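You operate a simulated robot arm through the tools that you are given. There is no shell and no other tool.

Carry out the task below with a simulated robot arm. There is one attempt and no reset: what you move stays moved.

JOB
Grease the head bearing up to mark 2 and run the outfeed in.
Fine: isolator to 0 before you turn the grease knob, back to I after; start, let it run five seconds or longer in all, press stop on the desk. Hands off the running belt.

Only the result counts: the job must be done as asked and must still hold three seconds after the hand-in. Knocking over, shifting, dropping, spilling or breaking anything else fails it.

ROBOT AND FRAMES
A 6-joint arm with a two-finger parallel gripper, fixed in place. Base frame: the origin is at the foot of the arm, x ahead of it, y to its left, z up. Units: m, degrees, N and s.
With the tool pointing down near the work surface it reaches from about 0.24 to 0.64 m from the base axis. Its first joint turns from -115.0 to 115.0 degrees. Payload 3.43 kg.
The tool frame sits at the grasp point between the pads (the TCP): z along the fingers, y along the line on which they close. The tips reach 0.034 m beyond it. Largest opening 0.128 m; finger width 0.024, thickness 0.012; the body of the gripper, 0.048 by 0.13 m, starts 0.096 m behind the TCP.
Orientation is that of the tool frame in the base frame, as a unit quaternion [x, y, z, w]. With the fingers straight down and closing along the base's y, the tool's x points along the base's -x, its y along +y and its z along -z.

CONTROLS
- The arm moves only by the tool send_rows. Its argument "increments" is text: rows parted by semicolons, each of 7 numbers parted by spaces: the shift along the tool's x, y, z in m, then the turn, a rotation vector about the tool's x, y, z in degrees, then the opening, from 0 (shut) to 1 (fully open). In form: tx ty tz rx ry rz jaw; .... A call has 1 to 20 rows; each row is the pose to reach, as a shift and turn from the pose commanded when the call began, along the tool's axes at that moment. Rows are played at 5 a second. More than 0.05 m and 8.6 degrees between two rows, or a gripper value outside its range, and nothing of the call is played. Where a pose cannot be reached the arm comes as near as it can. A force on the tool above 90 N (or 10 N above the force at the start of the call, whichever is more), or a blocked arm, ends the call early, and 0.2 s more pass. The fingers move at their own pace (about 0.153 m/s each) and stop on an object; they squeeze with about 23 N. The grip force told is the motor's: it shows also when the fingers shut on nothing. Time passes only in rows, and 0.2 s behind the last, so rows that repeat a pose let the fingers close. It gives the time, the measured TCP pose, the force on the tool (base axes), the opening and the grip force at its end, in the units of the frame above (readings bear some noise), with the torque about the TCP (base axes, N m) and any sound that the robot's microphone picked up.
- Cameras (640 x 400 px; columns grow to the right, rows downward): "scene" is fixed at [0.3913, 0.5011, 1.5722]; the picture's right is [-1.00, 0.03, 0.00], its down [0.01, 0.49, -0.87] and it looks along [-0.03, -0.87, -0.49] (base axes); focal length 341 px, centre (320, 200). "wrist" rides on the gripper at [0.076, -0.011, -0.16] in the tool frame; the picture's right is [0.15, 0.99, 0.00], its down [-0.88, 0.13, -0.46] and it looks along [-0.45, 0.07, 0.89] (tool axes); focal length 234 px, centre (320, 200). There is no depth. A picture from a camera that has moved, and an enlarged one, comes with that camera's place and axes in the base frame and with its lens. The place of the scene camera against the robot may be out by one fixed shift of up to 0.012 m in any direction.
- camera(camera): a new picture of that camera. No time passes.
- move_column(by): slides the trunk up (or, below 0, down) by that many m; the arm rides with it, the base frame stays. It gives what a move gives, with no picture.
- enlarge(camera, box): a new picture of the part [left, top, right, bottom] of that camera's present view, enlarged. No time passes.
- finish_job(): hands the job in; it is judged then, once.

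Nothing tells you positions but the pictures and the camera data. Unless the task says otherwise, let go and move clear before handing in.

The tools are called after "Call:" by a JSON object that holds its "name" and its "arguments". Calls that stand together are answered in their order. send_rows: Moves the arm, as the interface text tells. Its arguments: {"type":"object","properties":{"increments":{"type":"string"}},"required":["increments"]} The other tools are called the same way: move_column (by) slides the trunk up or down; camera (camera) takes a picture; enlarge (camera, box) takes an enlarged picture of a part of a camera's view; finish_job () hands the job in.

At the start:

```text
time_s: 0.0
ee_pos: [0.3398, -0.2851, 1.2251]
ee_rot: [0.0, 1.0, 0.0, 0.0]
wrist_force: [0.4, -0.1, 0.5]
moment: [-0.01, -0.02, -0.01]
opening: 0.128
grasp_force: 0.0
trunk travel left (down, up): [-0.8, 0.19]
```

scene: 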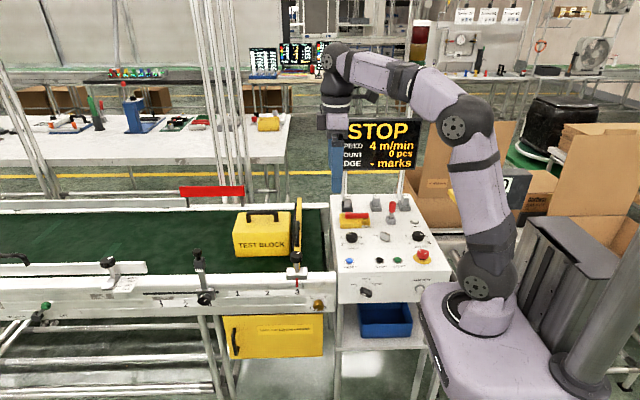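
wrist: 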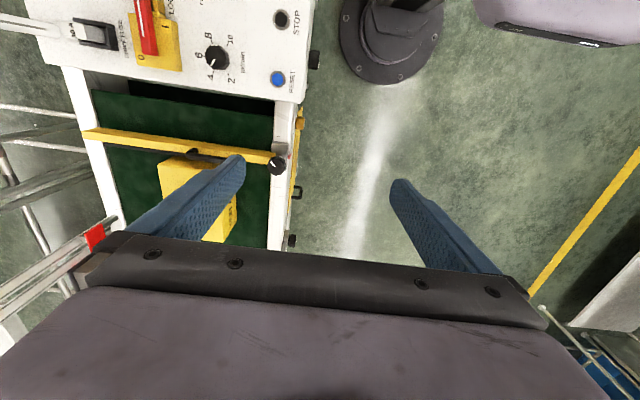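

I see a conveyor with a control desk beside the arm; the desk carries an isolator, knobs and buttons. I'll look more closely at the desk and the conveyor before moving.

Call:
{"name": "enlarge", "arguments": {"camera": "scene", "box": [320, 180, 460, 310]}}

Call:
{"name": "enlarge", "arguments": {"camera": "scene", "box": [180, 180, 340, 360]}}

Call:
{"name": "enlarge", "arguments": {"camera": "wrist", "box": [0, 0, 320, 200]}}

Call:
{"name": "enlarge", "arguments": {"camera": "scene", "box": [320, 110, 440, 185]}}

```text
3.08 times, centred on (390, 245) of scene
camera zoom: at [0.3913, 0.5011, 1.5722], right [-1.0, 0.03, 0.0], down [0.01, 0.49, -0.87], along [-0.03, -0.87, -0.49], focal length 1050 px, centre (105, 62)
```

zoom: 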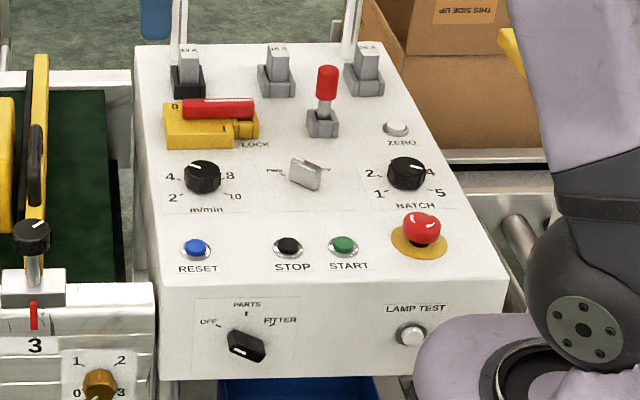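

```text
2.22 times, centred on (260, 270) of scene
camera zoom: at [0.3913, 0.5011, 1.5722], right [-1.0, 0.03, 0.0], down [0.01, 0.49, -0.87], along [-0.03, -0.87, -0.49], focal length 759 px, centre (453, 44)
```

zoom: 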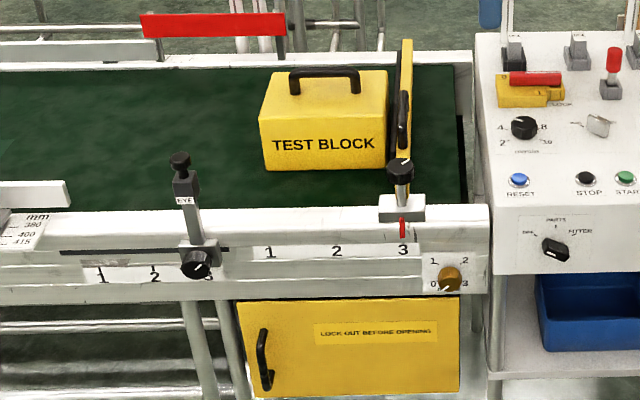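

```text
2.00 times, centred on (160, 100) of wrist
camera zoom: at [0.263, -0.2971, 1.3844], right [-0.15, 0.99, 0.0], down [0.88, 0.13, 0.46], along [0.45, 0.07, -0.89], focal length 468 px, centre (640, 400)
```

zoom: 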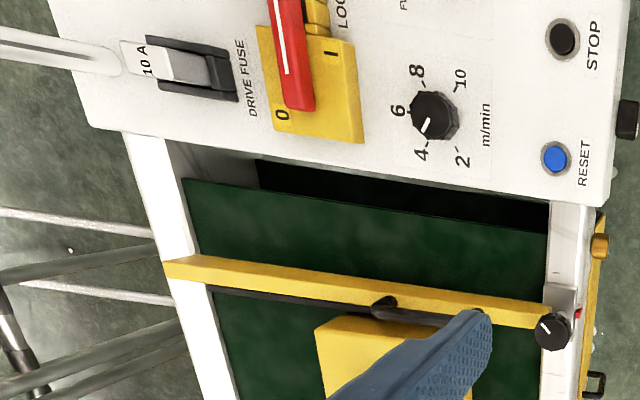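

```text
5.33 times, centred on (380, 148) of scene
camera zoom: at [0.3913, 0.5011, 1.5722], right [-1.0, 0.03, 0.0], down [0.01, 0.49, -0.87], along [-0.03, -0.87, -0.49], focal length 1820 px, centre (0, 480)
```

zoom: 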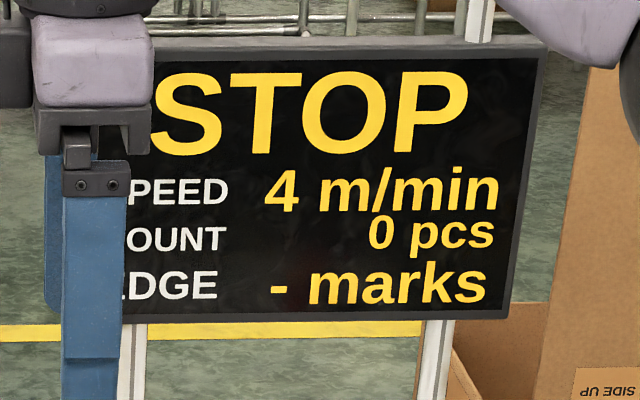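

The desk top sits at about z 0.84, with STOP near (0.17, -0.38) and the isolator near (0.22, -0.61). The grease knob is on the side face of the conveyor that faces the scene camera. I'll move high above the desk and read the labels from there.

Call:
{"name": "send_rows", "arguments": {"increments": "0.045 -0.018 0 0 0 0 1; 0.09 -0.036 0 0 0 0 1; 0.135 -0.054 0 0 0 0 1; 0.18 -0.072 0 0 0 0 1; 0.225 -0.09 0 0 0 0 1; 0.27 -0.108 0 0 0 0 1; 0.3 -0.12 0 0 0 0 1; 0.3 -0.12 0 0 0 0 1"}}

Call:
{"name": "camera", "arguments": {"camera": "wrist"}}

Call:
{"name": "camera", "arguments": {"camera": "scene"}}

```text
time_s: 1.8
ee_pos: [0.0379, -0.4051, 1.2257]
ee_rot: [-0.001, 1.0, 0.001, 0.0]
wrist_force: [-0.7, -0.3, 0.4]
moment: [0.0, -0.04, 0.0]
opening: 0.1281
grasp_force: 0.2
trunk travel left (down, up): [-0.8, 0.19]
```

```text
taken
camera wrist: at [-0.0372, -0.4177, 1.3851], right [-0.15, 0.99, 0.0], down [0.88, 0.13, 0.46], along [0.45, 0.07, -0.89], focal length 234 px, centre (320, 200)
```

wrist: 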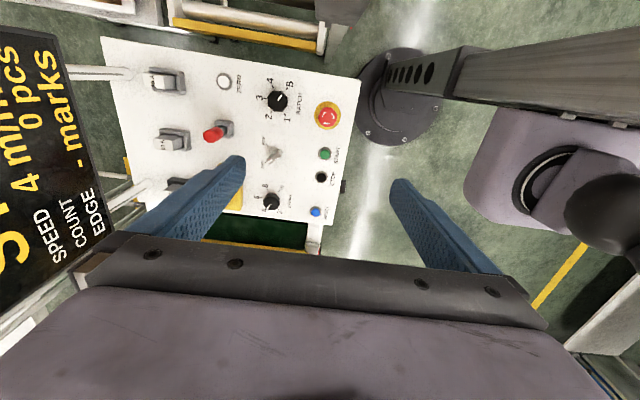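

```text
taken
```

scene: 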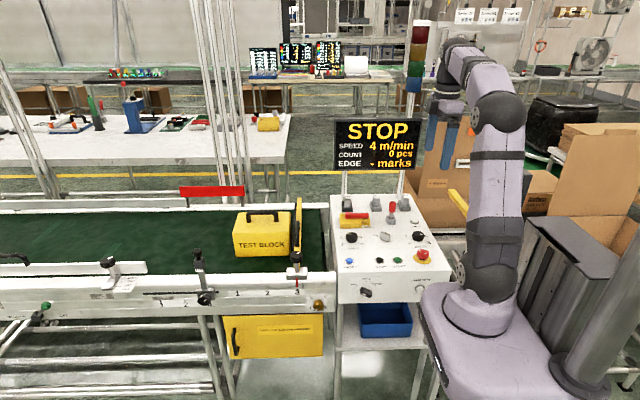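

The desk is in full view now, and the display stands along its back edge. I'll zoom in on the labels.

Call:
{"name": "enlarge", "arguments": {"camera": "wrist", "box": [90, 30, 370, 230]}}

Call:
{"name": "enlarge", "arguments": {"camera": "wrist", "box": [230, 60, 360, 230]}}

Call:
{"name": "enlarge", "arguments": {"camera": "scene", "box": [325, 185, 435, 255]}}

Call:
{"name": "enlarge", "arguments": {"camera": "scene", "box": [270, 270, 350, 320]}}

Call:
{"name": "enlarge", "arguments": {"camera": "scene", "box": [335, 260, 435, 310]}}

```text
2.00 times, centred on (230, 130) of wrist
camera zoom: at [-0.0372, -0.4177, 1.3851], right [-0.15, 0.99, 0.0], down [0.88, 0.13, 0.46], along [0.45, 0.07, -0.89], focal length 468 px, centre (500, 340)
```

zoom: 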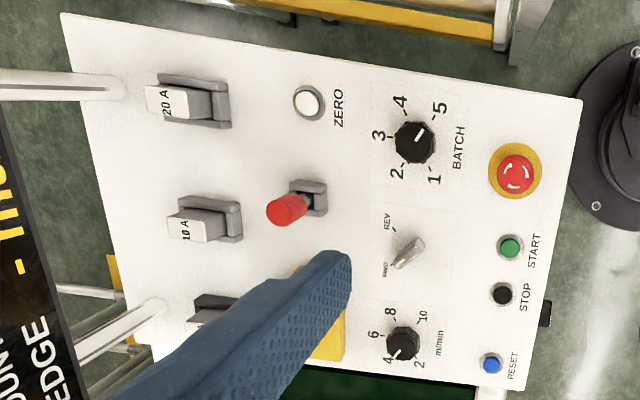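

```text
2.35 times, centred on (295, 145) of wrist
camera zoom: at [-0.0372, -0.4177, 1.3851], right [-0.15, 0.99, 0.0], down [0.88, 0.13, 0.46], along [0.45, 0.07, -0.89], focal length 551 px, centre (379, 329)
```

zoom: 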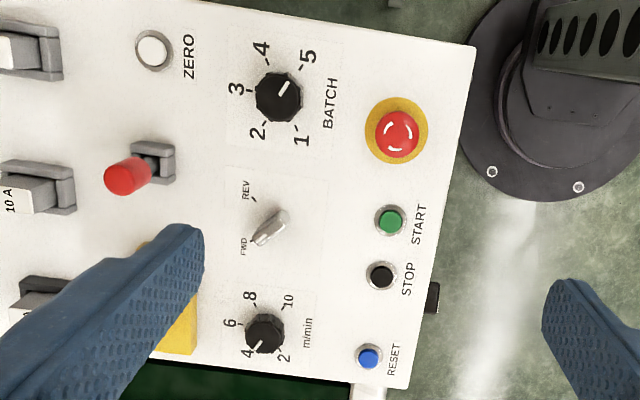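

```text
5.71 times, centred on (380, 220) of scene
camera zoom: at [0.3913, 0.5011, 1.5722], right [-1.0, 0.03, 0.0], down [0.01, 0.49, -0.87], along [-0.03, -0.87, -0.49], focal length 1951 px, centre (-23, 86)
```

zoom: 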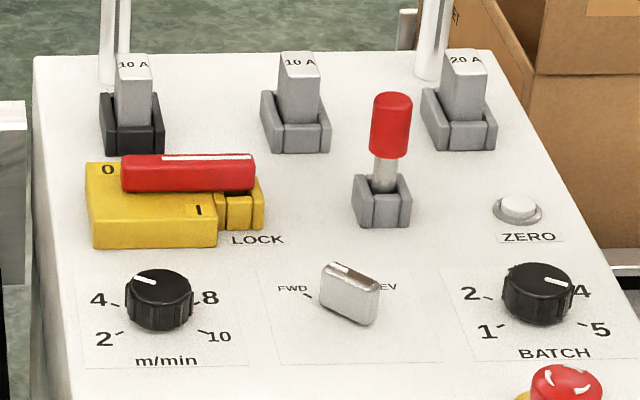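

```text
8.00 times, centred on (310, 295) of scene
camera zoom: at [0.3913, 0.5011, 1.5722], right [-1.0, 0.03, 0.0], down [0.01, 0.49, -0.87], along [-0.03, -0.87, -0.49], focal length 2731 px, centre (400, -560)
```

zoom: 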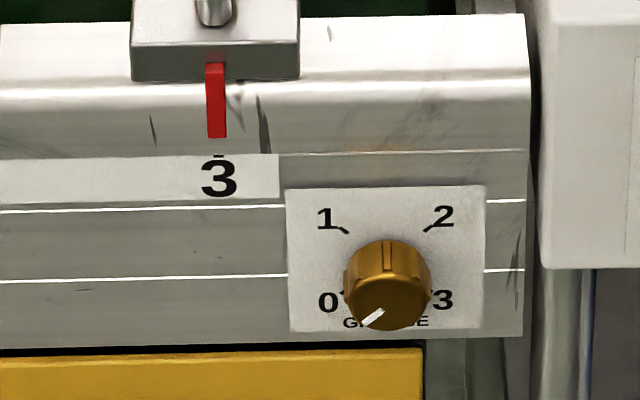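

```text
6.40 times, centred on (385, 285) of scene
camera zoom: at [0.3913, 0.5011, 1.5722], right [-1.0, 0.03, 0.0], down [0.01, 0.49, -0.87], along [-0.03, -0.87, -0.49], focal length 2185 px, centre (-96, -344)
```

zoom: 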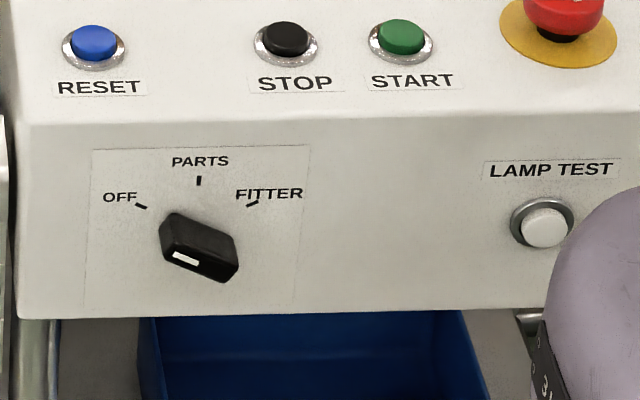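

The isolator is a yellow block with a red handle and the marks 0, I and LOCK. The grease knob is now at 0. The drive selector looks to be on FWD, speed is on 4, and the front-panel key switch is on OFF. I'll turn the wrist and come closer to see the isolator from the operator's side.

Call:
{"name": "send_rows", "arguments": {"increments": "-0.012 -0.004 0.01 0 0 8.2 1; -0.024 -0.008 0.02 0 0 16.4 1; -0.036 -0.012 0.03 0 0 24.6 1; -0.048 -0.016 0.04 0 0 32.8 1; -0.06 -0.02 0.05 0 0 41 1; -0.072 -0.024 0.06 0 0 49.2 1; -0.084 -0.028 0.07 0 0 57.4 1; -0.096 -0.032 0.08 0 0 65.6 1; -0.108 -0.036 0.09 0 0 73.8 1; -0.12 -0.04 0.1 0 0 82 1; -0.13 -0.045 0.105 0 0 90 1; -0.13 -0.045 0.105 0 0 90 1"}}

Call:
{"name": "camera", "arguments": {"camera": "wrist"}}

```text
time_s: 4.4
ee_pos: [0.1709, -0.4501, 1.1184]
ee_rot: [0.708, 0.707, 0.0, 0.001]
wrist_force: [0.6, -0.3, 0.1]
moment: [0.01, 0.03, 0.01]
opening: 0.128
grasp_force: 0.1
trunk travel left (down, up): [-0.8, 0.19]
```

```text
taken
camera wrist: at [0.1585, -0.3755, 1.2782], right [0.99, 0.14, 0.0], down [0.13, -0.88, 0.46], along [0.07, -0.45, -0.89], focal length 234 px, centre (320, 200)
```

wrist: 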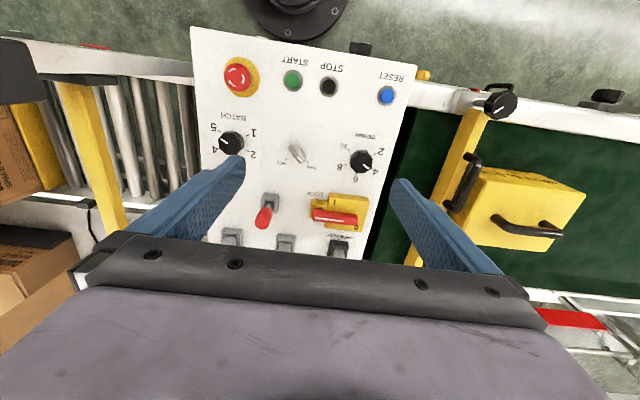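

Call:
{"name": "enlarge", "arguments": {"camera": "wrist", "box": [290, 170, 390, 260]}}

Call:
{"name": "enlarge", "arguments": {"camera": "wrist", "box": [190, 20, 420, 260]}}

Call:
{"name": "enlarge", "arguments": {"camera": "wrist", "box": [380, 60, 640, 260]}}

```text
4.44 times, centred on (340, 215) of wrist
camera zoom: at [0.1585, -0.3755, 1.2782], right [0.99, 0.14, 0.0], down [0.13, -0.88, 0.46], along [0.07, -0.45, -0.89], focal length 1041 px, centre (231, 133)
```

zoom: 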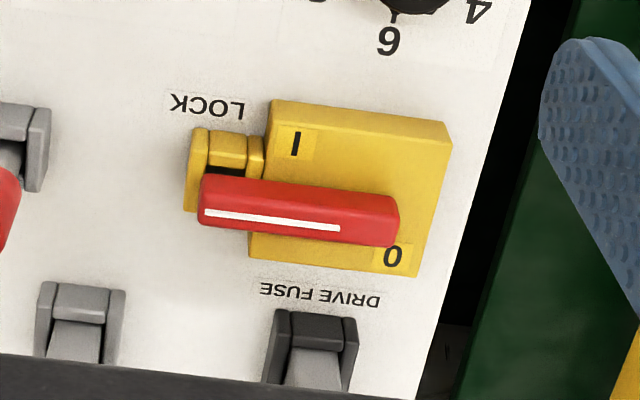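

```text
1.67 times, centred on (305, 140) of wrist
camera zoom: at [0.1585, -0.3755, 1.2782], right [0.99, 0.14, 0.0], down [0.13, -0.88, 0.46], along [0.07, -0.45, -0.89], focal length 390 px, centre (345, 300)
```

zoom: 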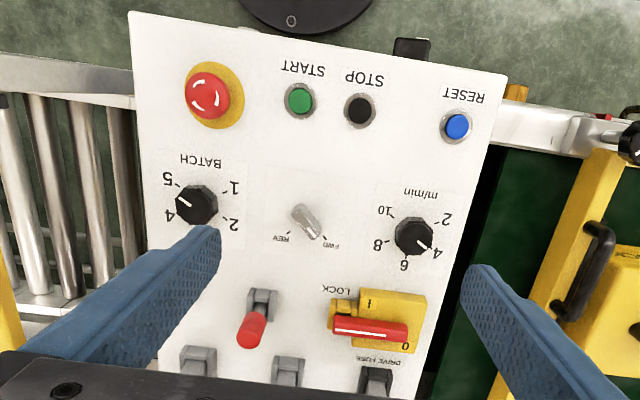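

```text
2.00 times, centred on (510, 160) of wrist
camera zoom: at [0.1585, -0.3755, 1.2782], right [0.99, 0.14, 0.0], down [0.13, -0.88, 0.46], along [0.07, -0.45, -0.89], focal length 468 px, centre (-60, 280)
```

zoom: 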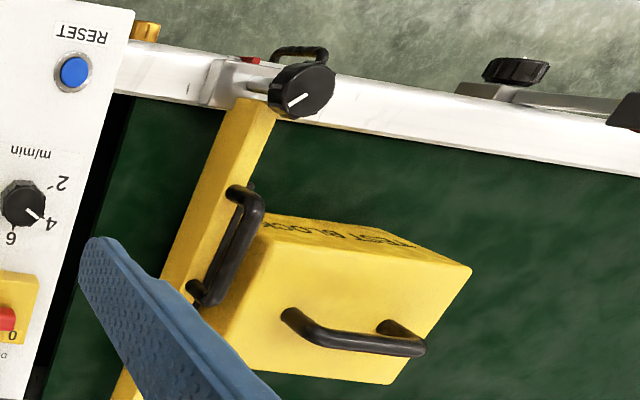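

The red handle pivots at the centre of the yellow base and points toward −x, beside the "I" mark; "0" is in the opposite corner. I'll go lower for a closer look at the handle and to fix its position.

Call:
{"name": "send_rows", "arguments": {"increments": "-0.01 0.01 0.04 0 0 0 1; -0.02 0.02 0.08 0 0 0 1; -0.03 0.03 0.12 0 0 0 1; -0.03 0.03 0.12 0 0 0 1"}}

Call:
{"name": "camera", "arguments": {"camera": "wrist"}}

Call:
{"name": "enlarge", "arguments": {"camera": "wrist", "box": [240, 140, 400, 240]}}

```text
time_s: 5.4
ee_pos: [0.1974, -0.48, 1.0013]
ee_rot: [0.707, 0.707, 0.0, 0.002]
wrist_force: [-0.2, 0.9, -0.2]
moment: [0.0, 0.01, -0.03]
opening: 0.1281
grasp_force: 0.0
trunk travel left (down, up): [-0.8, 0.19]
```

```text
taken
camera wrist: at [0.1858, -0.4052, 1.1597], right [0.99, 0.15, 0.0], down [0.13, -0.88, 0.46], along [0.07, -0.45, -0.89], focal length 234 px, centre (320, 200)
```

wrist: 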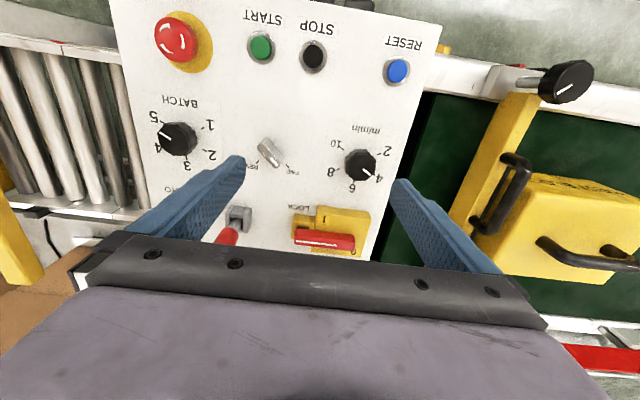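

```text
4.00 times, centred on (320, 190) of wrist
camera zoom: at [0.1858, -0.4052, 1.1597], right [0.99, 0.15, 0.0], down [0.13, -0.88, 0.46], along [0.07, -0.45, -0.89], focal length 937 px, centre (320, 240)
```

zoom: 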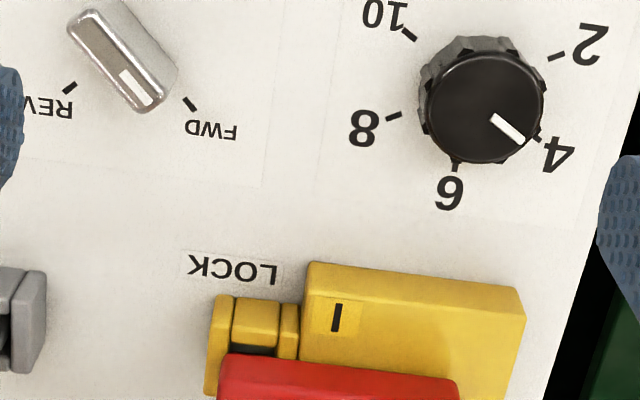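

FWD is confirmed on the selector. I need to see the isolator handle without the gripper in the way, so I'll turn the wrist back and move to the far side of it.

Call:
{"name": "send_rows", "arguments": {"increments": "0 0.012 -0.008 0 0 -8.2 1; 0 0.024 -0.016 0 0 -16.4 1; 0 0.036 -0.024 0 0 -24.6 1; 0 0.048 -0.032 0 0 -32.8 1; 0 0.06 -0.04 0 0 -41 1; 0 0.072 -0.048 0 0 -49.2 1; 0 0.084 -0.056 0 0 -57.4 1; 0 0.096 -0.064 0 0 -65.6 1; 0 0.108 -0.072 0 0 -73.8 1; 0 0.12 -0.08 0 0 -82 1; 0 0.13 -0.08 0 0 -90 1; 0 0.13 -0.08 0 0 -90 1"}}

Call:
{"name": "camera", "arguments": {"camera": "wrist"}}

Call:
{"name": "enlarge", "arguments": {"camera": "wrist", "box": [120, 30, 280, 130]}}

```text
time_s: 8.0
ee_pos: [0.3281, -0.4794, 1.079]
ee_rot: [-0.001, 1.0, -0.001, -0.001]
wrist_force: [0.7, 0.4, -0.1]
moment: [0.01, -0.04, 0.02]
opening: 0.1282
grasp_force: 0.1
trunk travel left (down, up): [-0.8, 0.19]
```

```text
taken
camera wrist: at [0.253, -0.4917, 1.2392], right [-0.15, 0.99, 0.0], down [0.88, 0.13, 0.46], along [0.45, 0.07, -0.89], focal length 234 px, centre (320, 200)
```

wrist: 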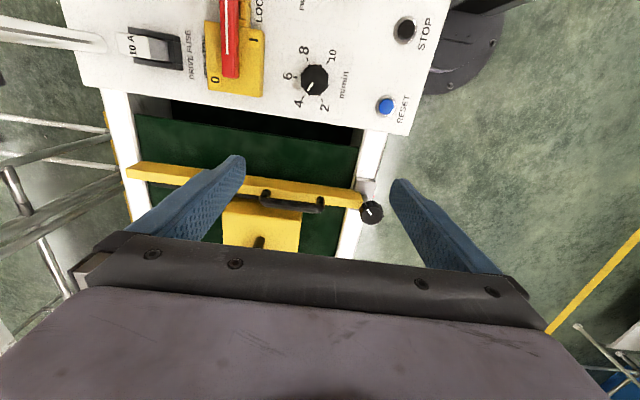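

```text
4.00 times, centred on (200, 80) of wrist
camera zoom: at [0.253, -0.4917, 1.2392], right [-0.15, 0.99, 0.0], down [0.88, 0.13, 0.46], along [0.45, 0.07, -0.89], focal length 937 px, centre (800, 680)
```

zoom: 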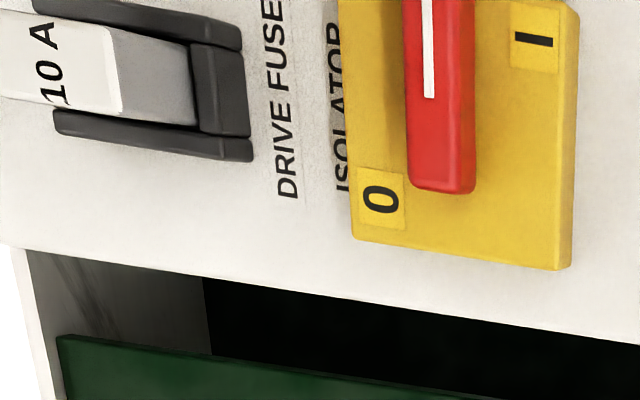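

The isolator base spans x 0.206–0.288 and y −0.647 to −0.575, with the handle pivot near (0.247, −0.611). To correct the scene camera's offset, I'll look at the gripper in the scene view at its known pose.

Call:
{"name": "enlarge", "arguments": {"camera": "scene", "box": [300, 90, 400, 190]}}

Call:
{"name": "camera", "arguments": {"camera": "scene"}}

```text
4.00 times, centred on (350, 140) of scene
camera zoom: at [0.3913, 0.5011, 1.5722], right [-1.0, 0.03, 0.0], down [0.01, 0.49, -0.87], along [-0.03, -0.87, -0.49], focal length 1365 px, centre (200, 440)
```

zoom: 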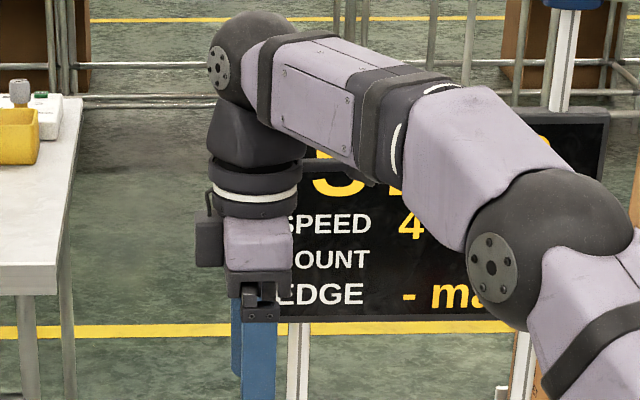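

```text
taken
```

scene: 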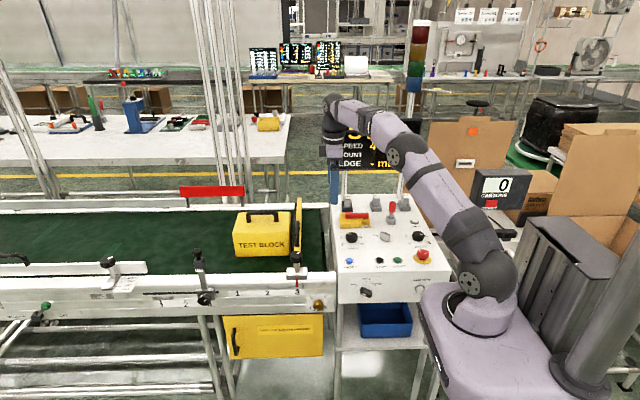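

Call:
{"name": "enlarge", "arguments": {"camera": "scene", "box": [315, 150, 355, 210]}}

```text
6.67 times, centred on (335, 180) of scene
camera zoom: at [0.3913, 0.5011, 1.5722], right [-1.0, 0.03, 0.0], down [0.01, 0.49, -0.87], along [-0.03, -0.87, -0.49], focal length 2276 px, centre (220, 333)
```

zoom: 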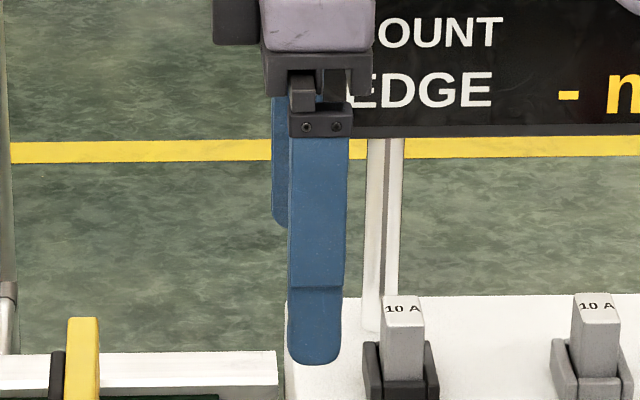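

From the gripper check, scene estimates are good to a few mm in height and need about +0.01 m in x. I'll close the fingers to use as a poker, turn the wrist, and tilt outward for reach toward the isolator handle.

Call:
{"name": "send_rows", "arguments": {"increments": "0.011 -0.002 0.003 0 0 8.2 0; 0.022 -0.004 0.006 0 0 16.4 0; 0.034 -0.006 0.009 0 0 24.6 0; 0.045 -0.008 0.012 0 0 32.8 0; 0.056 -0.01 0.015 0 0 41 0; 0.067 -0.012 0.018 0 0 49.2 0; 0.078 -0.014 0.021 0 0 57.4 0; 0.09 -0.016 0.024 0 0 65.6 0; 0.101 -0.018 0.027 0 0 73.8 0; 0.112 -0.02 0.03 0 0 82 0; 0.125 -0.02 0.03 0 0 90 0; 0.125 -0.02 0.03 0 0 90 0"}}

```text
time_s: 10.6
ee_pos: [0.2043, -0.4995, 1.0488]
ee_rot: [0.707, 0.707, -0.001, 0.0]
wrist_force: [-0.8, 0.3, -0.1]
moment: [-0.02, -0.01, 0.02]
opening: 0.0
grasp_force: 23.2
trunk travel left (down, up): [-0.8, 0.19]
```

Call:
{"name": "send_rows", "arguments": {"increments": "-0.02 0 0.02 0 -7 0 0; -0.04 0 0.04 0 -14 0 0; -0.06 0 0.06 0 -20 0 0; -0.06 0 0.06 0 -20 0 0"}}

Call:
{"name": "camera", "arguments": {"camera": "wrist"}}

Call:
{"name": "enlarge", "arguments": {"camera": "scene", "box": [320, 150, 400, 240]}}

```text
time_s: 11.6
ee_pos: [0.2015, -0.5595, 0.9905]
ee_rot: [0.697, 0.696, -0.123, 0.123]
wrist_force: [0.0, -0.7, 0.9]
moment: [-0.02, -0.02, 0.02]
opening: 0.0
grasp_force: 23.0
trunk travel left (down, up): [-0.8, 0.19]
```

```text
taken
camera wrist: at [0.1906, -0.4354, 1.1148], right [0.99, 0.14, -0.05], down [0.13, -0.67, 0.73], along [0.07, -0.73, -0.68], focal length 234 px, centre (320, 200)
```

wrist: 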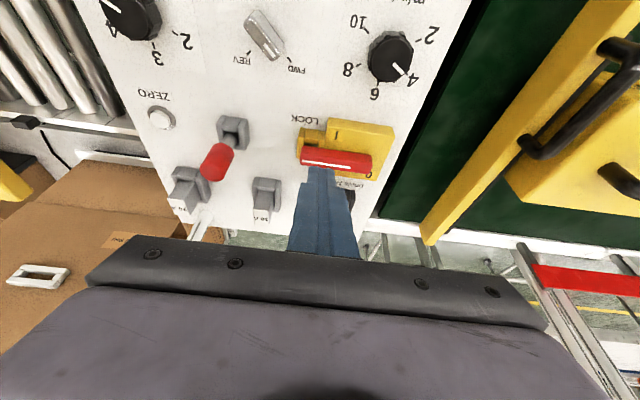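

```text
4.44 times, centred on (360, 195) of scene
camera zoom: at [0.3913, 0.5011, 1.5722], right [-1.0, 0.03, 0.0], down [0.01, 0.49, -0.87], along [-0.03, -0.87, -0.49], focal length 1517 px, centre (142, 222)
```

zoom: 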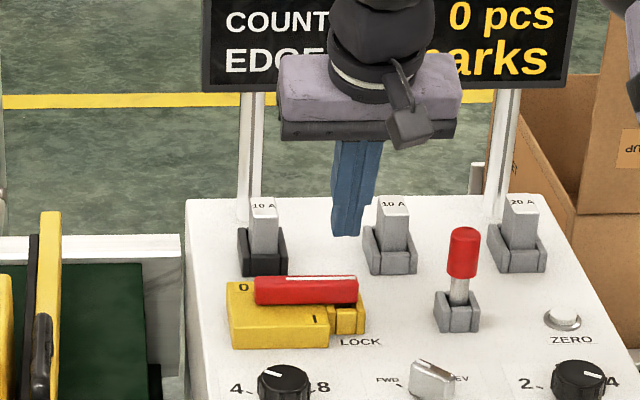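

Call:
{"name": "enlarge", "arguments": {"camera": "wrist", "box": [250, 90, 410, 220]}}

```text
3.08 times, centred on (330, 155) of wrist
camera zoom: at [0.1906, -0.4354, 1.1148], right [0.99, 0.14, -0.05], down [0.13, -0.67, 0.73], along [0.07, -0.73, -0.68], focal length 720 px, centre (289, 338)
```

zoom: 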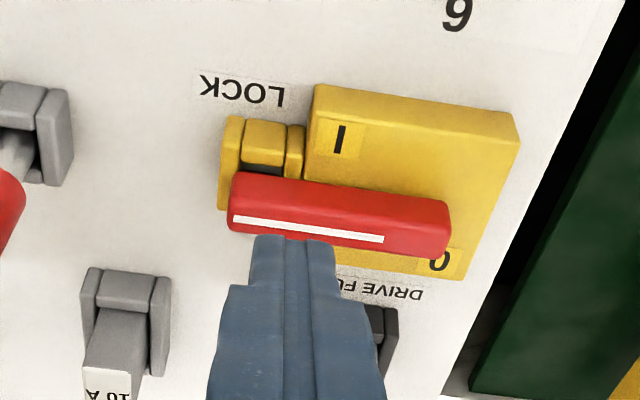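

The fingertips are above and beside the handle, on its +y side once I come down. I'll descend to handle height there, keeping clear of the base.

Call:
{"name": "send_rows", "arguments": {"increments": "0.007 0 0.0195 0 0 0 0; 0.014 0 0.039 0 0 0 0; 0.021 0 0.0585 0 0 0 0; 0.0257 0 0.0705 0 0 0 0; 0.0257 0 0.0705 0 0 0 0"}}

Call:
{"name": "enlarge", "arguments": {"camera": "wrist", "box": [250, 90, 410, 220]}}

Call:
{"name": "enlarge", "arguments": {"camera": "scene", "box": [330, 180, 400, 240]}}

```text
time_s: 12.8
ee_pos: [0.2047, -0.5603, 0.9152]
ee_rot: [0.696, 0.697, -0.123, 0.123]
wrist_force: [0.0, -0.9, -0.5]
moment: [-0.01, -0.01, 0.02]
opening: 0.0002
grasp_force: 23.1
trunk travel left (down, up): [-0.8, 0.19]
```

```text
3.08 times, centred on (330, 155) of wrist
camera zoom: at [0.1925, -0.4352, 1.0382], right [0.99, 0.14, -0.05], down [0.13, -0.67, 0.73], along [0.07, -0.73, -0.68], focal length 720 px, centre (289, 338)
```

zoom: 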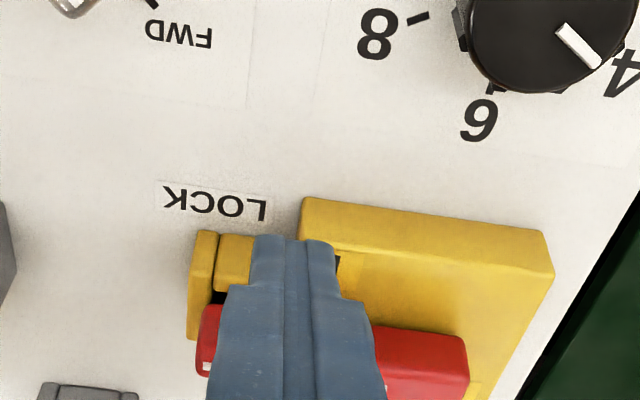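

```text
6.67 times, centred on (365, 210) of scene
camera zoom: at [0.3913, 0.5011, 1.5722], right [-1.0, 0.03, 0.0], down [0.01, 0.49, -0.87], along [-0.03, -0.87, -0.49], focal length 2276 px, centre (20, 133)
```

zoom: 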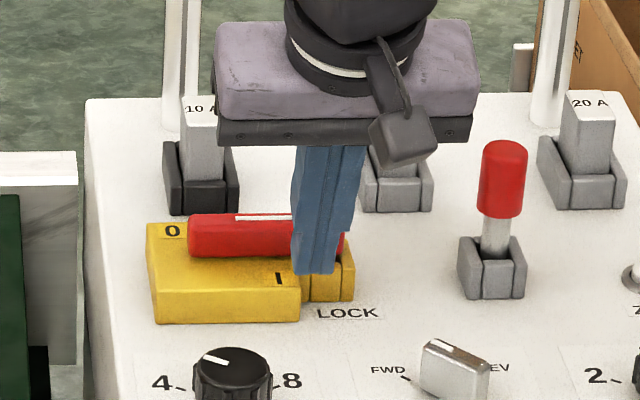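

The tip is about 1.7 cm from the handle side and above the base. I'll lower it slightly, push gently in −y as a test, and read the forces.

Call:
{"name": "send_rows", "arguments": {"increments": "0.0027 0 0.0075 0 0 0 0; -0.0067 0 0.0109 0 0 0 0; -0.0133 0 0.0133 0 0 0 0; -0.0161 0 0.0143 0 0 0 0; -0.0199 0 0.0157 0 0 0 0"}}

Call:
{"name": "enlarge", "arguments": {"camera": "scene", "box": [330, 180, 400, 240]}}

```text
time_s: 14.0
ee_pos: [0.2035, -0.5845, 0.9072]
ee_rot: [0.696, 0.697, -0.123, 0.122]
wrist_force: [-1.8, 2.1, 0.4]
moment: [0.07, -0.02, -0.06]
opening: 0.0
grasp_force: 23.1
trunk travel left (down, up): [-0.8, 0.19]
```

```text
6.67 times, centred on (365, 210) of scene
camera zoom: at [0.3913, 0.5011, 1.5722], right [-1.0, 0.03, 0.0], down [0.01, 0.49, -0.87], along [-0.03, -0.87, -0.49], focal length 2276 px, centre (20, 133)
```

zoom: 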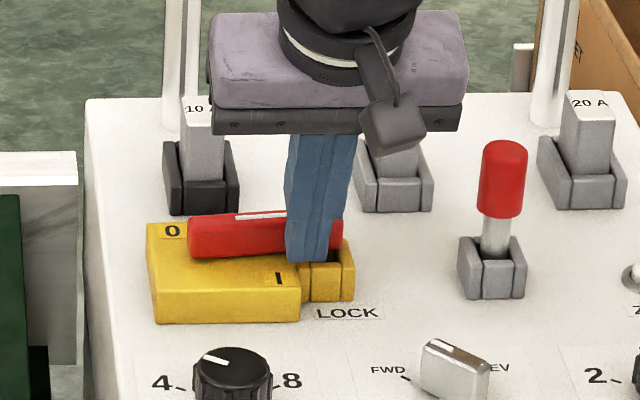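

The handle turns freely toward −y (counter-clockwise, away from the operator) under a 2 N load. I'll continue along the arc.

Call:
{"name": "send_rows", "arguments": {"increments": "-0.0038 -0.005 0.0014 0 0 0 0; -0.0088 -0.0072 0.0032 0 0 0 0; -0.0164 -0.0078 0.006 0 0 0 0; -0.0243 -0.007 0.0088 0 0 0 0"}}

Call:
{"name": "enlarge", "arguments": {"camera": "scene", "box": [330, 180, 400, 240]}}

```text
time_s: 15.0
ee_pos: [0.1955, -0.6108, 0.9075]
ee_rot: [0.696, 0.696, -0.124, 0.122]
wrist_force: [0.1, 0.1, -0.4]
moment: [0.06, 0.02, 0.01]
opening: 0.0
grasp_force: 22.9
trunk travel left (down, up): [-0.8, 0.19]
```

```text
6.67 times, centred on (365, 210) of scene
camera zoom: at [0.3913, 0.5011, 1.5722], right [-1.0, 0.03, 0.0], down [0.01, 0.49, -0.87], along [-0.03, -0.87, -0.49], focal length 2276 px, centre (20, 133)
```

zoom: 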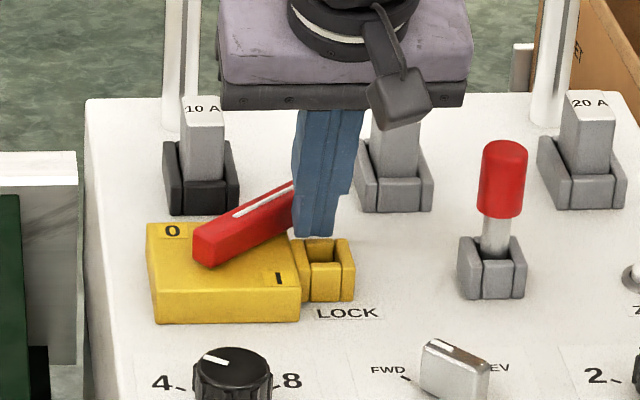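

Call:
{"name": "send_rows", "arguments": {"increments": "-0.008 0.0028 0.0029 0 0 0 0; -0.0156 0.0074 0.0057 0 0 0 0; -0.0223 0.0139 0.0081 0 0 0 0; -0.0267 0.0203 0.0097 0 0 0 0"}}

Call:
{"name": "enlarge", "arguments": {"camera": "scene", "box": [330, 180, 400, 240]}}

Call:
{"name": "camera", "arguments": {"camera": "scene"}}

```text
time_s: 16.0
ee_pos: [0.2173, -0.639, 0.9076]
ee_rot: [0.696, 0.697, -0.123, 0.123]
wrist_force: [0.3, 0.4, -0.4]
moment: [0.0, -0.04, 0.03]
opening: 0.0002
grasp_force: 23.1
trunk travel left (down, up): [-0.8, 0.19]
```

```text
6.67 times, centred on (365, 210) of scene
camera zoom: at [0.3913, 0.5011, 1.5722], right [-1.0, 0.03, 0.0], down [0.01, 0.49, -0.87], along [-0.03, -0.87, -0.49], focal length 2276 px, centre (20, 133)
```

zoom: 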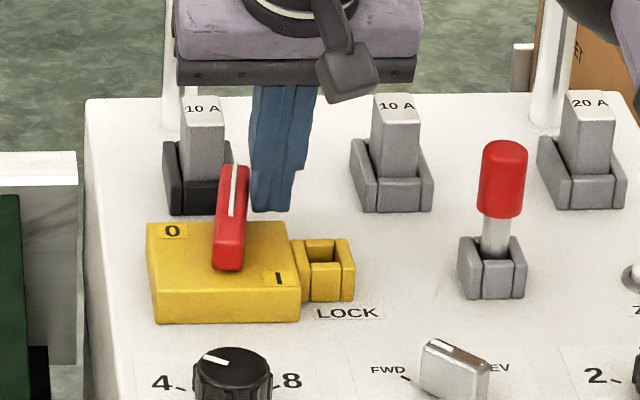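

```text
taken
```

scene: 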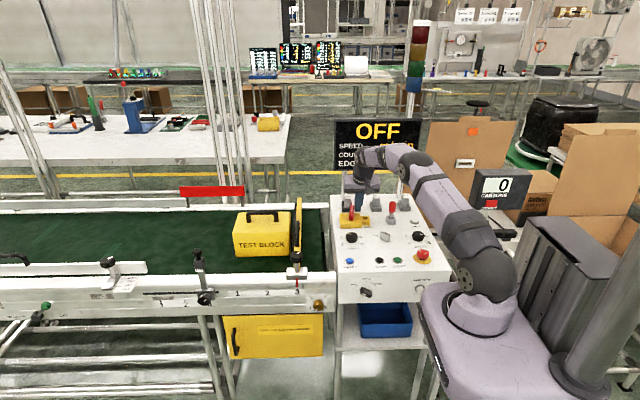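

The display now reads OFF, but the handle is still about 8–9° short of straight back. I'll nudge it the rest of the way to the 0 stop.

Call:
{"name": "send_rows", "arguments": {"increments": "-0.0014 0.003 0.0005 0 0 0 0; -0.0028 0.006 0.001 0 0 0 0; -0.0028 0.009 0.001 0 0 0 0; -0.0028 0.009 0.001 0 0 0 0"}}

Call:
{"name": "enlarge", "arguments": {"camera": "scene", "box": [330, 180, 400, 240]}}

```text
time_s: 17.0
ee_pos: [0.2258, -0.6417, 0.9062]
ee_rot: [0.697, 0.696, -0.123, 0.123]
wrist_force: [-2.7, 0.6, -0.1]
moment: [0.01, 0.03, 0.02]
opening: 0.0003
grasp_force: 22.9
trunk travel left (down, up): [-0.8, 0.19]
```

```text
6.67 times, centred on (365, 210) of scene
camera zoom: at [0.3913, 0.5011, 1.5722], right [-1.0, 0.03, 0.0], down [0.01, 0.49, -0.87], along [-0.03, -0.87, -0.49], focal length 2276 px, centre (20, 133)
```

zoom: 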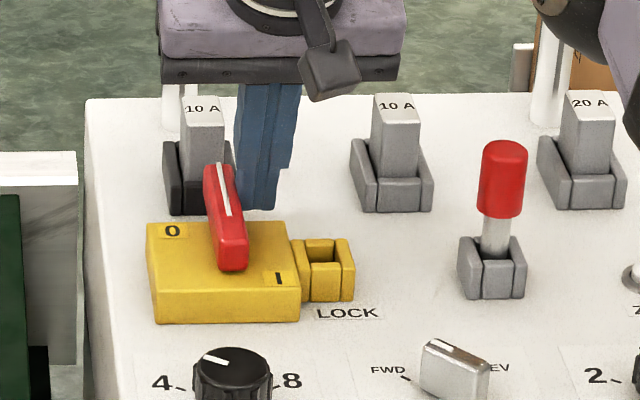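

The handle now points straight back at 0, and the display showed OFF. I'll back the finger off and rise clear before going to the grease knob.

Call:
{"name": "send_rows", "arguments": {"increments": "0 -0.008 0 0 0 0 0; -0.0103 -0.01 -0.0282 0 0 0 0; -0.0239 -0.01 -0.0658 0 0 0 0; -0.0376 -0.01 -0.1034 0 0 0 0; -0.0376 -0.01 -0.1034 0 0 0 0"}}

Call:
{"name": "enlarge", "arguments": {"camera": "scene", "box": [320, 110, 440, 240]}}

```text
time_s: 18.2
ee_pos: [0.2169, -0.6407, 1.0198]
ee_rot: [0.696, 0.696, -0.123, 0.122]
wrist_force: [-0.4, -0.3, -0.1]
moment: [0.02, 0.01, 0.0]
opening: 0.0
grasp_force: 23.5
trunk travel left (down, up): [-0.8, 0.19]
```

```text
3.08 times, centred on (380, 175) of scene
camera zoom: at [0.3913, 0.5011, 1.5722], right [-1.0, 0.03, 0.0], down [0.01, 0.49, -0.87], along [-0.03, -0.87, -0.49], focal length 1050 px, centre (135, 277)
```

zoom: 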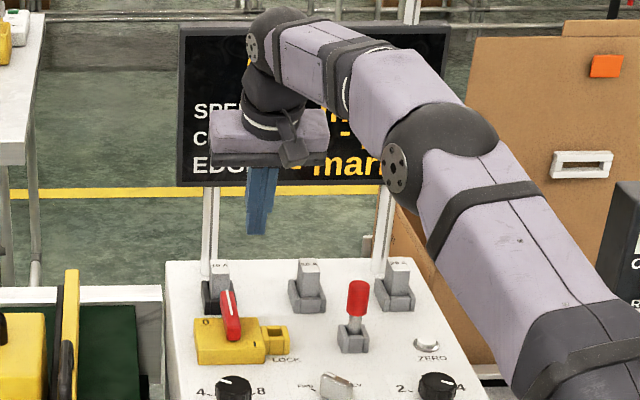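

The isolator is at 0. Next is the grease knob at roughly (0.375, −0.335, 0.69), facing +y. I'll retract to open space in front of the conveyor first, then turn the tool horizontal.

Call:
{"name": "send_rows", "arguments": {"increments": "0.036 0.015 -0.02 0 0 0 0; 0.072 0.03 -0.041 0 0 0 0; 0.109 0.046 -0.061 0 0 0 0; 0.145 0.061 -0.081 0 0 0 0; 0.181 0.076 -0.101 0 0 0 0; 0.217 0.092 -0.122 0 0 0 0; 0.253 0.107 -0.142 0 0 0 0; 0.289 0.122 -0.162 0 0 0 0; 0.326 0.137 -0.182 0 0 0 0; 0.362 0.153 -0.203 0 0 0 0; 0.398 0.168 -0.223 0 0 0 0.5; 0.434 0.183 -0.243 0 0 0 0.5; 0.434 0.183 -0.243 0 0 0 0.5"}}

Call:
{"name": "camera", "arguments": {"camera": "scene"}}

Call:
{"name": "camera", "arguments": {"camera": "wrist"}}

```text
time_s: 21.0
ee_pos: [0.4006, -0.1491, 1.0989]
ee_rot: [0.696, 0.696, -0.123, 0.123]
wrist_force: [0.2, 0.3, -0.5]
moment: [0.03, 0.03, 0.0]
opening: 0.0641
grasp_force: 0.1
trunk travel left (down, up): [-0.8, 0.19]
```

```text
taken
```

scene: 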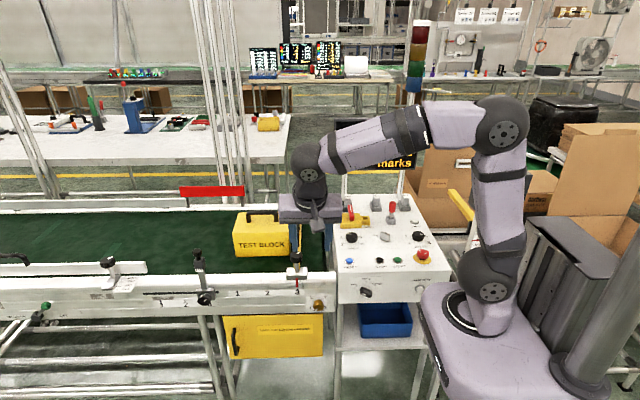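

```text
taken
camera wrist: at [0.3897, -0.0256, 1.222], right [0.99, 0.14, -0.05], down [0.13, -0.67, 0.73], along [0.07, -0.73, -0.68], focal length 234 px, centre (320, 200)
```

wrist: 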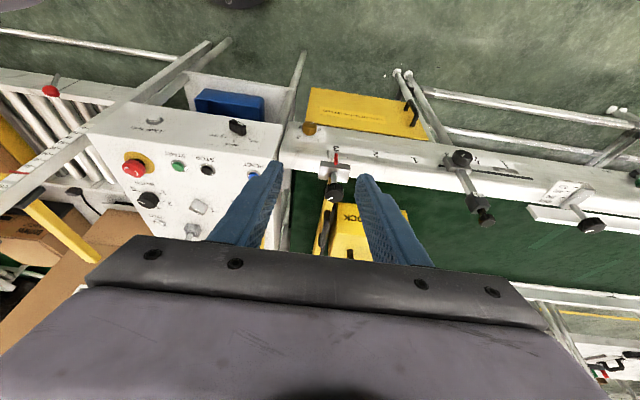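

I'm in open space in front of the gate post. Next I'll tilt the tool to horizontal, pointing −y, and check that the arm reaches that pose.

Call:
{"name": "send_rows", "arguments": {"increments": "0 0 0 0 -8 0 0.5; 0 0 0 0 -16 0 0.5; 0 0 0 0 -24 0 0.5; 0 0 0 0 -32 0 0.5; 0 0 0 0 -40 0 0.5; 0 0 0 0 -48 0 0.5; 0 0 0 0 -56 0 0.5; 0 0 0 0 -64 0 0.5; 0 0 0 0 -70 0 0.5; 0 0 0 0 -70 0 0.5"}}

Call:
{"name": "camera", "arguments": {"camera": "scene"}}

Call:
{"name": "camera", "arguments": {"camera": "wrist"}}

```text
time_s: 23.2
ee_pos: [0.3998, -0.1492, 1.0976]
ee_rot: [0.5, 0.5, -0.5, 0.5]
wrist_force: [0.3, -0.3, -0.1]
moment: [0.01, 0.01, 0.01]
opening: 0.0641
grasp_force: 0.1
trunk travel left (down, up): [-0.8, 0.19]
```

```text
taken
```

scene: 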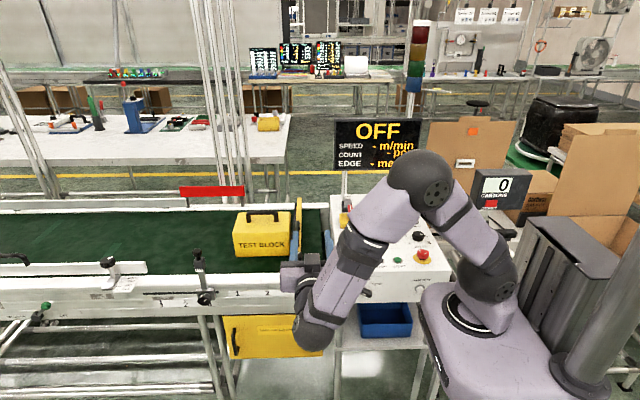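

```text
taken
camera wrist: at [0.3877, 0.0088, 1.0207], right [0.99, 0.0, -0.15], down [0.13, 0.46, 0.88], along [0.07, -0.89, 0.45], focal length 234 px, centre (320, 200)
```

wrist: 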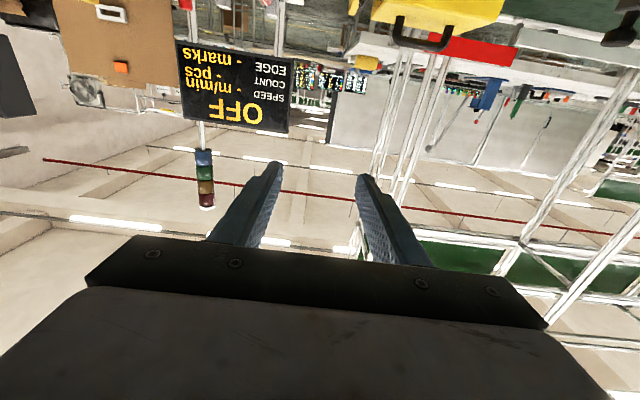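

The horizontal pose is reachable. I'll test how far the wrist can roll about the tool axis, because the knob needs a 180° clockwise turn.

Call:
{"name": "send_rows", "arguments": {"increments": "0 0 0 0 0 8.5 0.5; 0 0 0 0 0 17 0.5; 0 0 0 0 0 25.5 0.5; 0 0 0 0 0 34 0.5; 0 0 0 0 0 42.5 0.5; 0 0 0 0 0 51 0.5; 0 0 0 0 0 59.5 0.5; 0 0 0 0 0 68 0.5; 0 0 0 0 0 76.5 0.5; 0 0 0 0 0 85 0.5; 0 0 0 0 0 90 0.5; 0 0 0 0 0 90 0.5"}}

Call:
{"name": "camera", "arguments": {"camera": "wrist"}}

```text
time_s: 25.8
ee_pos: [0.6364, -0.11, 1.2032]
ee_rot: [0.707, 0.001, -0.004, 0.707]
wrist_force: [1.0, -0.7, 0.3]
moment: [-0.02, 0.03, -0.03]
opening: 0.064
grasp_force: 0.0
out of reach, approached as far as the arm can: row 3, 4, 5, 6, 7, 8, 9, 10, 11, 12
trunk travel left (down, up): [-0.8, 0.19]
```

```text
taken
camera wrist: at [0.7137, 0.048, 1.1912], right [0.15, 0.0, 0.99], down [-0.88, 0.46, 0.14], along [-0.45, -0.89, 0.07], focal length 234 px, centre (320, 200)
```

wrist: 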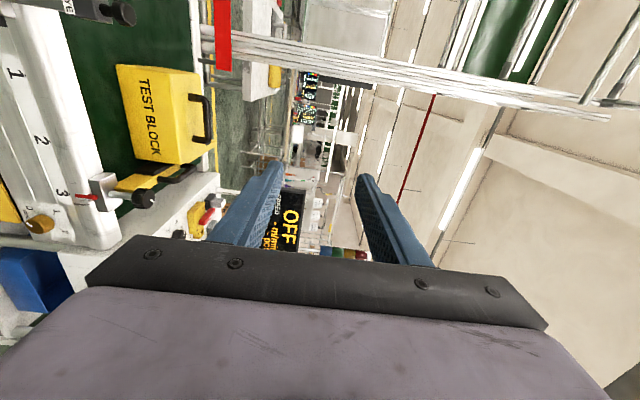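

The wrist roll hits its limit about 20° in that direction, and the arm drifted off through free space to keep the orientation. I'll roll back the other way and check the pose.

Call:
{"name": "send_rows", "arguments": {"increments": "0 0 0 0 0 -8.5 0.5; 0 0 0 0 0 -17 0.5; 0 0 0 0 0 -25.5 0.5; 0 0 0 0 0 -34 0.5; 0 0 0 0 0 -42.5 0.5; 0 0 0 0 0 -51 0.5; 0 0 0 0 0 -59.5 0.5; 0 0 0 0 0 -68 0.5; 0 0 0 0 0 -76.5 0.5; 0 0 0 0 0 -85 0.5; 0 0 0 0 0 -90 0.5; 0 0 0 0 0 -90 0.5"}}

Call:
{"name": "camera", "arguments": {"camera": "scene"}}

```text
time_s: 28.4
ee_pos: [0.6392, -0.1143, 1.1978]
ee_rot: [-0.501, -0.499, 0.501, -0.499]
wrist_force: [-0.2, 0.4, -0.5]
moment: [-0.01, 0.0, 0.02]
opening: 0.0639
grasp_force: 0.1
out of reach, approached as far as the arm can: row 3, 4, 5, 6, 7, 8, 9, 10, 11, 12
trunk travel left (down, up): [-0.8, 0.19]
```

```text
taken
```

scene: 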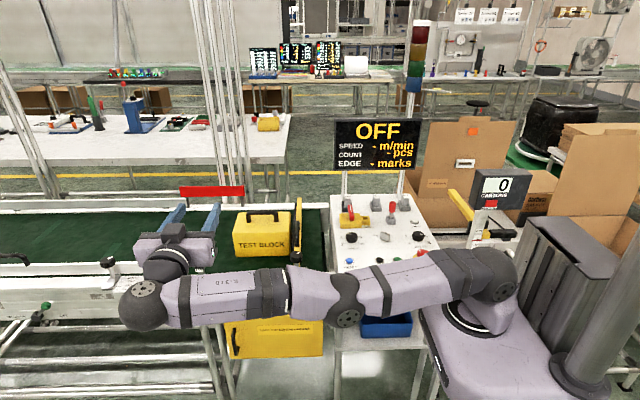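

The arm has stretched out in free space toward +x, and nothing has been touched. I'll bring it back toward the base in small steps.

Call:
{"name": "send_rows", "arguments": {"increments": "0 -0.03 0 0 0 0 0.5; 0 -0.06 0 0 0 0 0.5; 0 -0.09 0 0 0 0 0.5; 0 -0.09 0 0 0 0 0.5"}}

Call:
{"name": "camera", "arguments": {"camera": "scene"}}

```text
time_s: 29.4
ee_pos: [0.6341, -0.0964, 1.2081]
ee_rot: [0.5, 0.5, -0.5, 0.5]
wrist_force: [-0.5, -0.6, -0.1]
moment: [0.0, 0.04, -0.01]
opening: 0.0639
grasp_force: 0.0
out of reach, approached as far as the arm can: row 1, 2, 3, 4
trunk travel left (down, up): [-0.8, 0.19]
```

```text
taken
```

scene: 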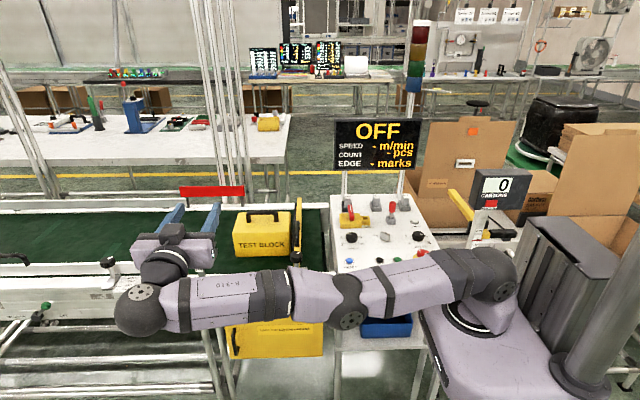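

The inward move isn't reachable from this wrist configuration. I'll roll the wrist away from its limit and see whether that frees it.

Call:
{"name": "send_rows", "arguments": {"increments": "0 0 0 0 0 -8.5 0.5; 0 0 0 0 0 -17 0.5; 0 0 0 0 0 -25.5 0.5; 0 0 0 0 0 -34 0.5; 0 0 0 0 0 -34 0.5"}}

Call:
{"name": "camera", "arguments": {"camera": "scene"}}

```text
time_s: 30.6
ee_pos: [0.6332, -0.0951, 1.2097]
ee_rot: [-0.333, -0.624, 0.625, -0.33]
wrist_force: [0.5, 0.0, -0.9]
moment: [0.04, 0.06, 0.01]
opening: 0.0641
grasp_force: 0.1
trunk travel left (down, up): [-0.8, 0.19]
```

```text
taken
```

scene: 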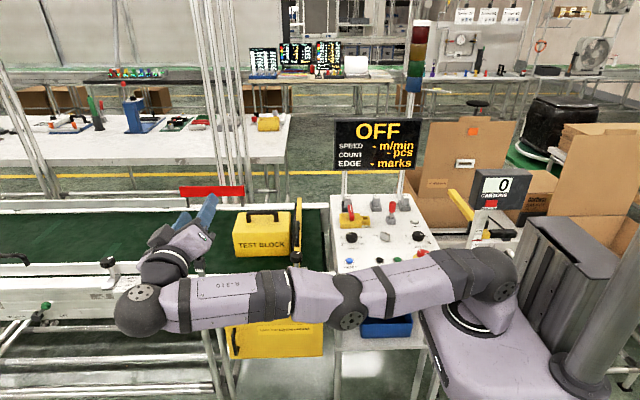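

The wrist rolls freely; the arm is just stretched with the elbow nearly straight and slightly down. I'll move down so the elbow bends the usual way up, then come inward.

Call:
{"name": "send_rows", "arguments": {"increments": "0.0249 0.0168 0 0 0 0 0.5; 0.0498 0.0336 0 0 0 0 0.5; 0.0747 0.0504 0 0 0 0 0.5; 0.0995 0.0671 0 0 0 0 0.5; 0.0995 0.0671 0 0 0 0 0.5"}}

Call:
{"name": "camera", "arguments": {"camera": "scene"}}

```text
time_s: 31.8
ee_pos: [0.6396, -0.0947, 1.0864]
ee_rot: [-0.333, -0.624, 0.625, -0.331]
wrist_force: [-0.1, -0.5, 0.1]
moment: [-0.03, 0.0, 0.0]
opening: 0.064
grasp_force: 0.1
out of reach, approached as far as the arm can: row 1, 2, 3, 4, 5
trunk travel left (down, up): [-0.8, 0.19]
```

```text
taken
```

scene: 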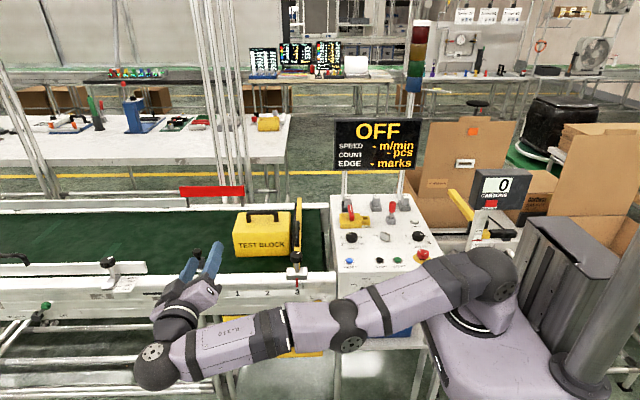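

The elbow is still on its wrong-side limit. I'll stretch slightly outward to straighten it, then in a separate move swing down and inward so it folds the right way.

Call:
{"name": "send_rows", "arguments": {"increments": "-0.0224 0.0332 0 0 0 0 0.5; -0.0335 0.0497 0 0 0 0 0.5; -0.0335 0.0497 0 0 0 0 0.5"}}

Call:
{"name": "enlarge", "arguments": {"camera": "scene", "box": [100, 220, 540, 400]}}

```text
time_s: 32.6
ee_pos: [0.6441, -0.1051, 1.0924]
ee_rot: [0.332, 0.624, -0.624, 0.333]
wrist_force: [-0.7, 0.1, -0.1]
moment: [0.0, 0.03, 0.02]
opening: 0.0641
grasp_force: 0.0
out of reach, approached as far as the arm can: row 1, 2, 3
trunk travel left (down, up): [-0.8, 0.19]
```

```text
1.45 times, centred on (320, 310) of scene
camera zoom: at [0.3913, 0.5011, 1.5722], right [-1.0, 0.03, 0.0], down [0.01, 0.49, -0.87], along [-0.03, -0.87, -0.49], focal length 496 px, centre (320, 40)
```

zoom: 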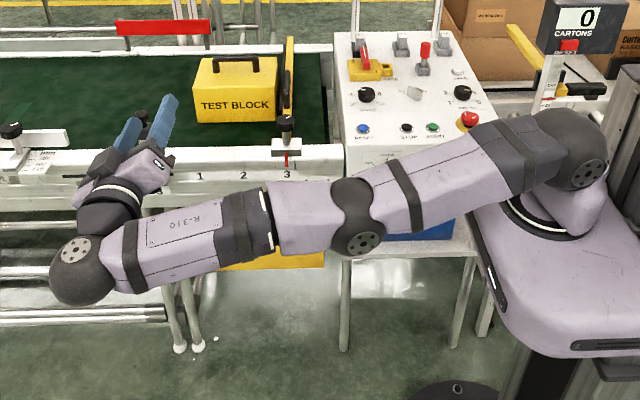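

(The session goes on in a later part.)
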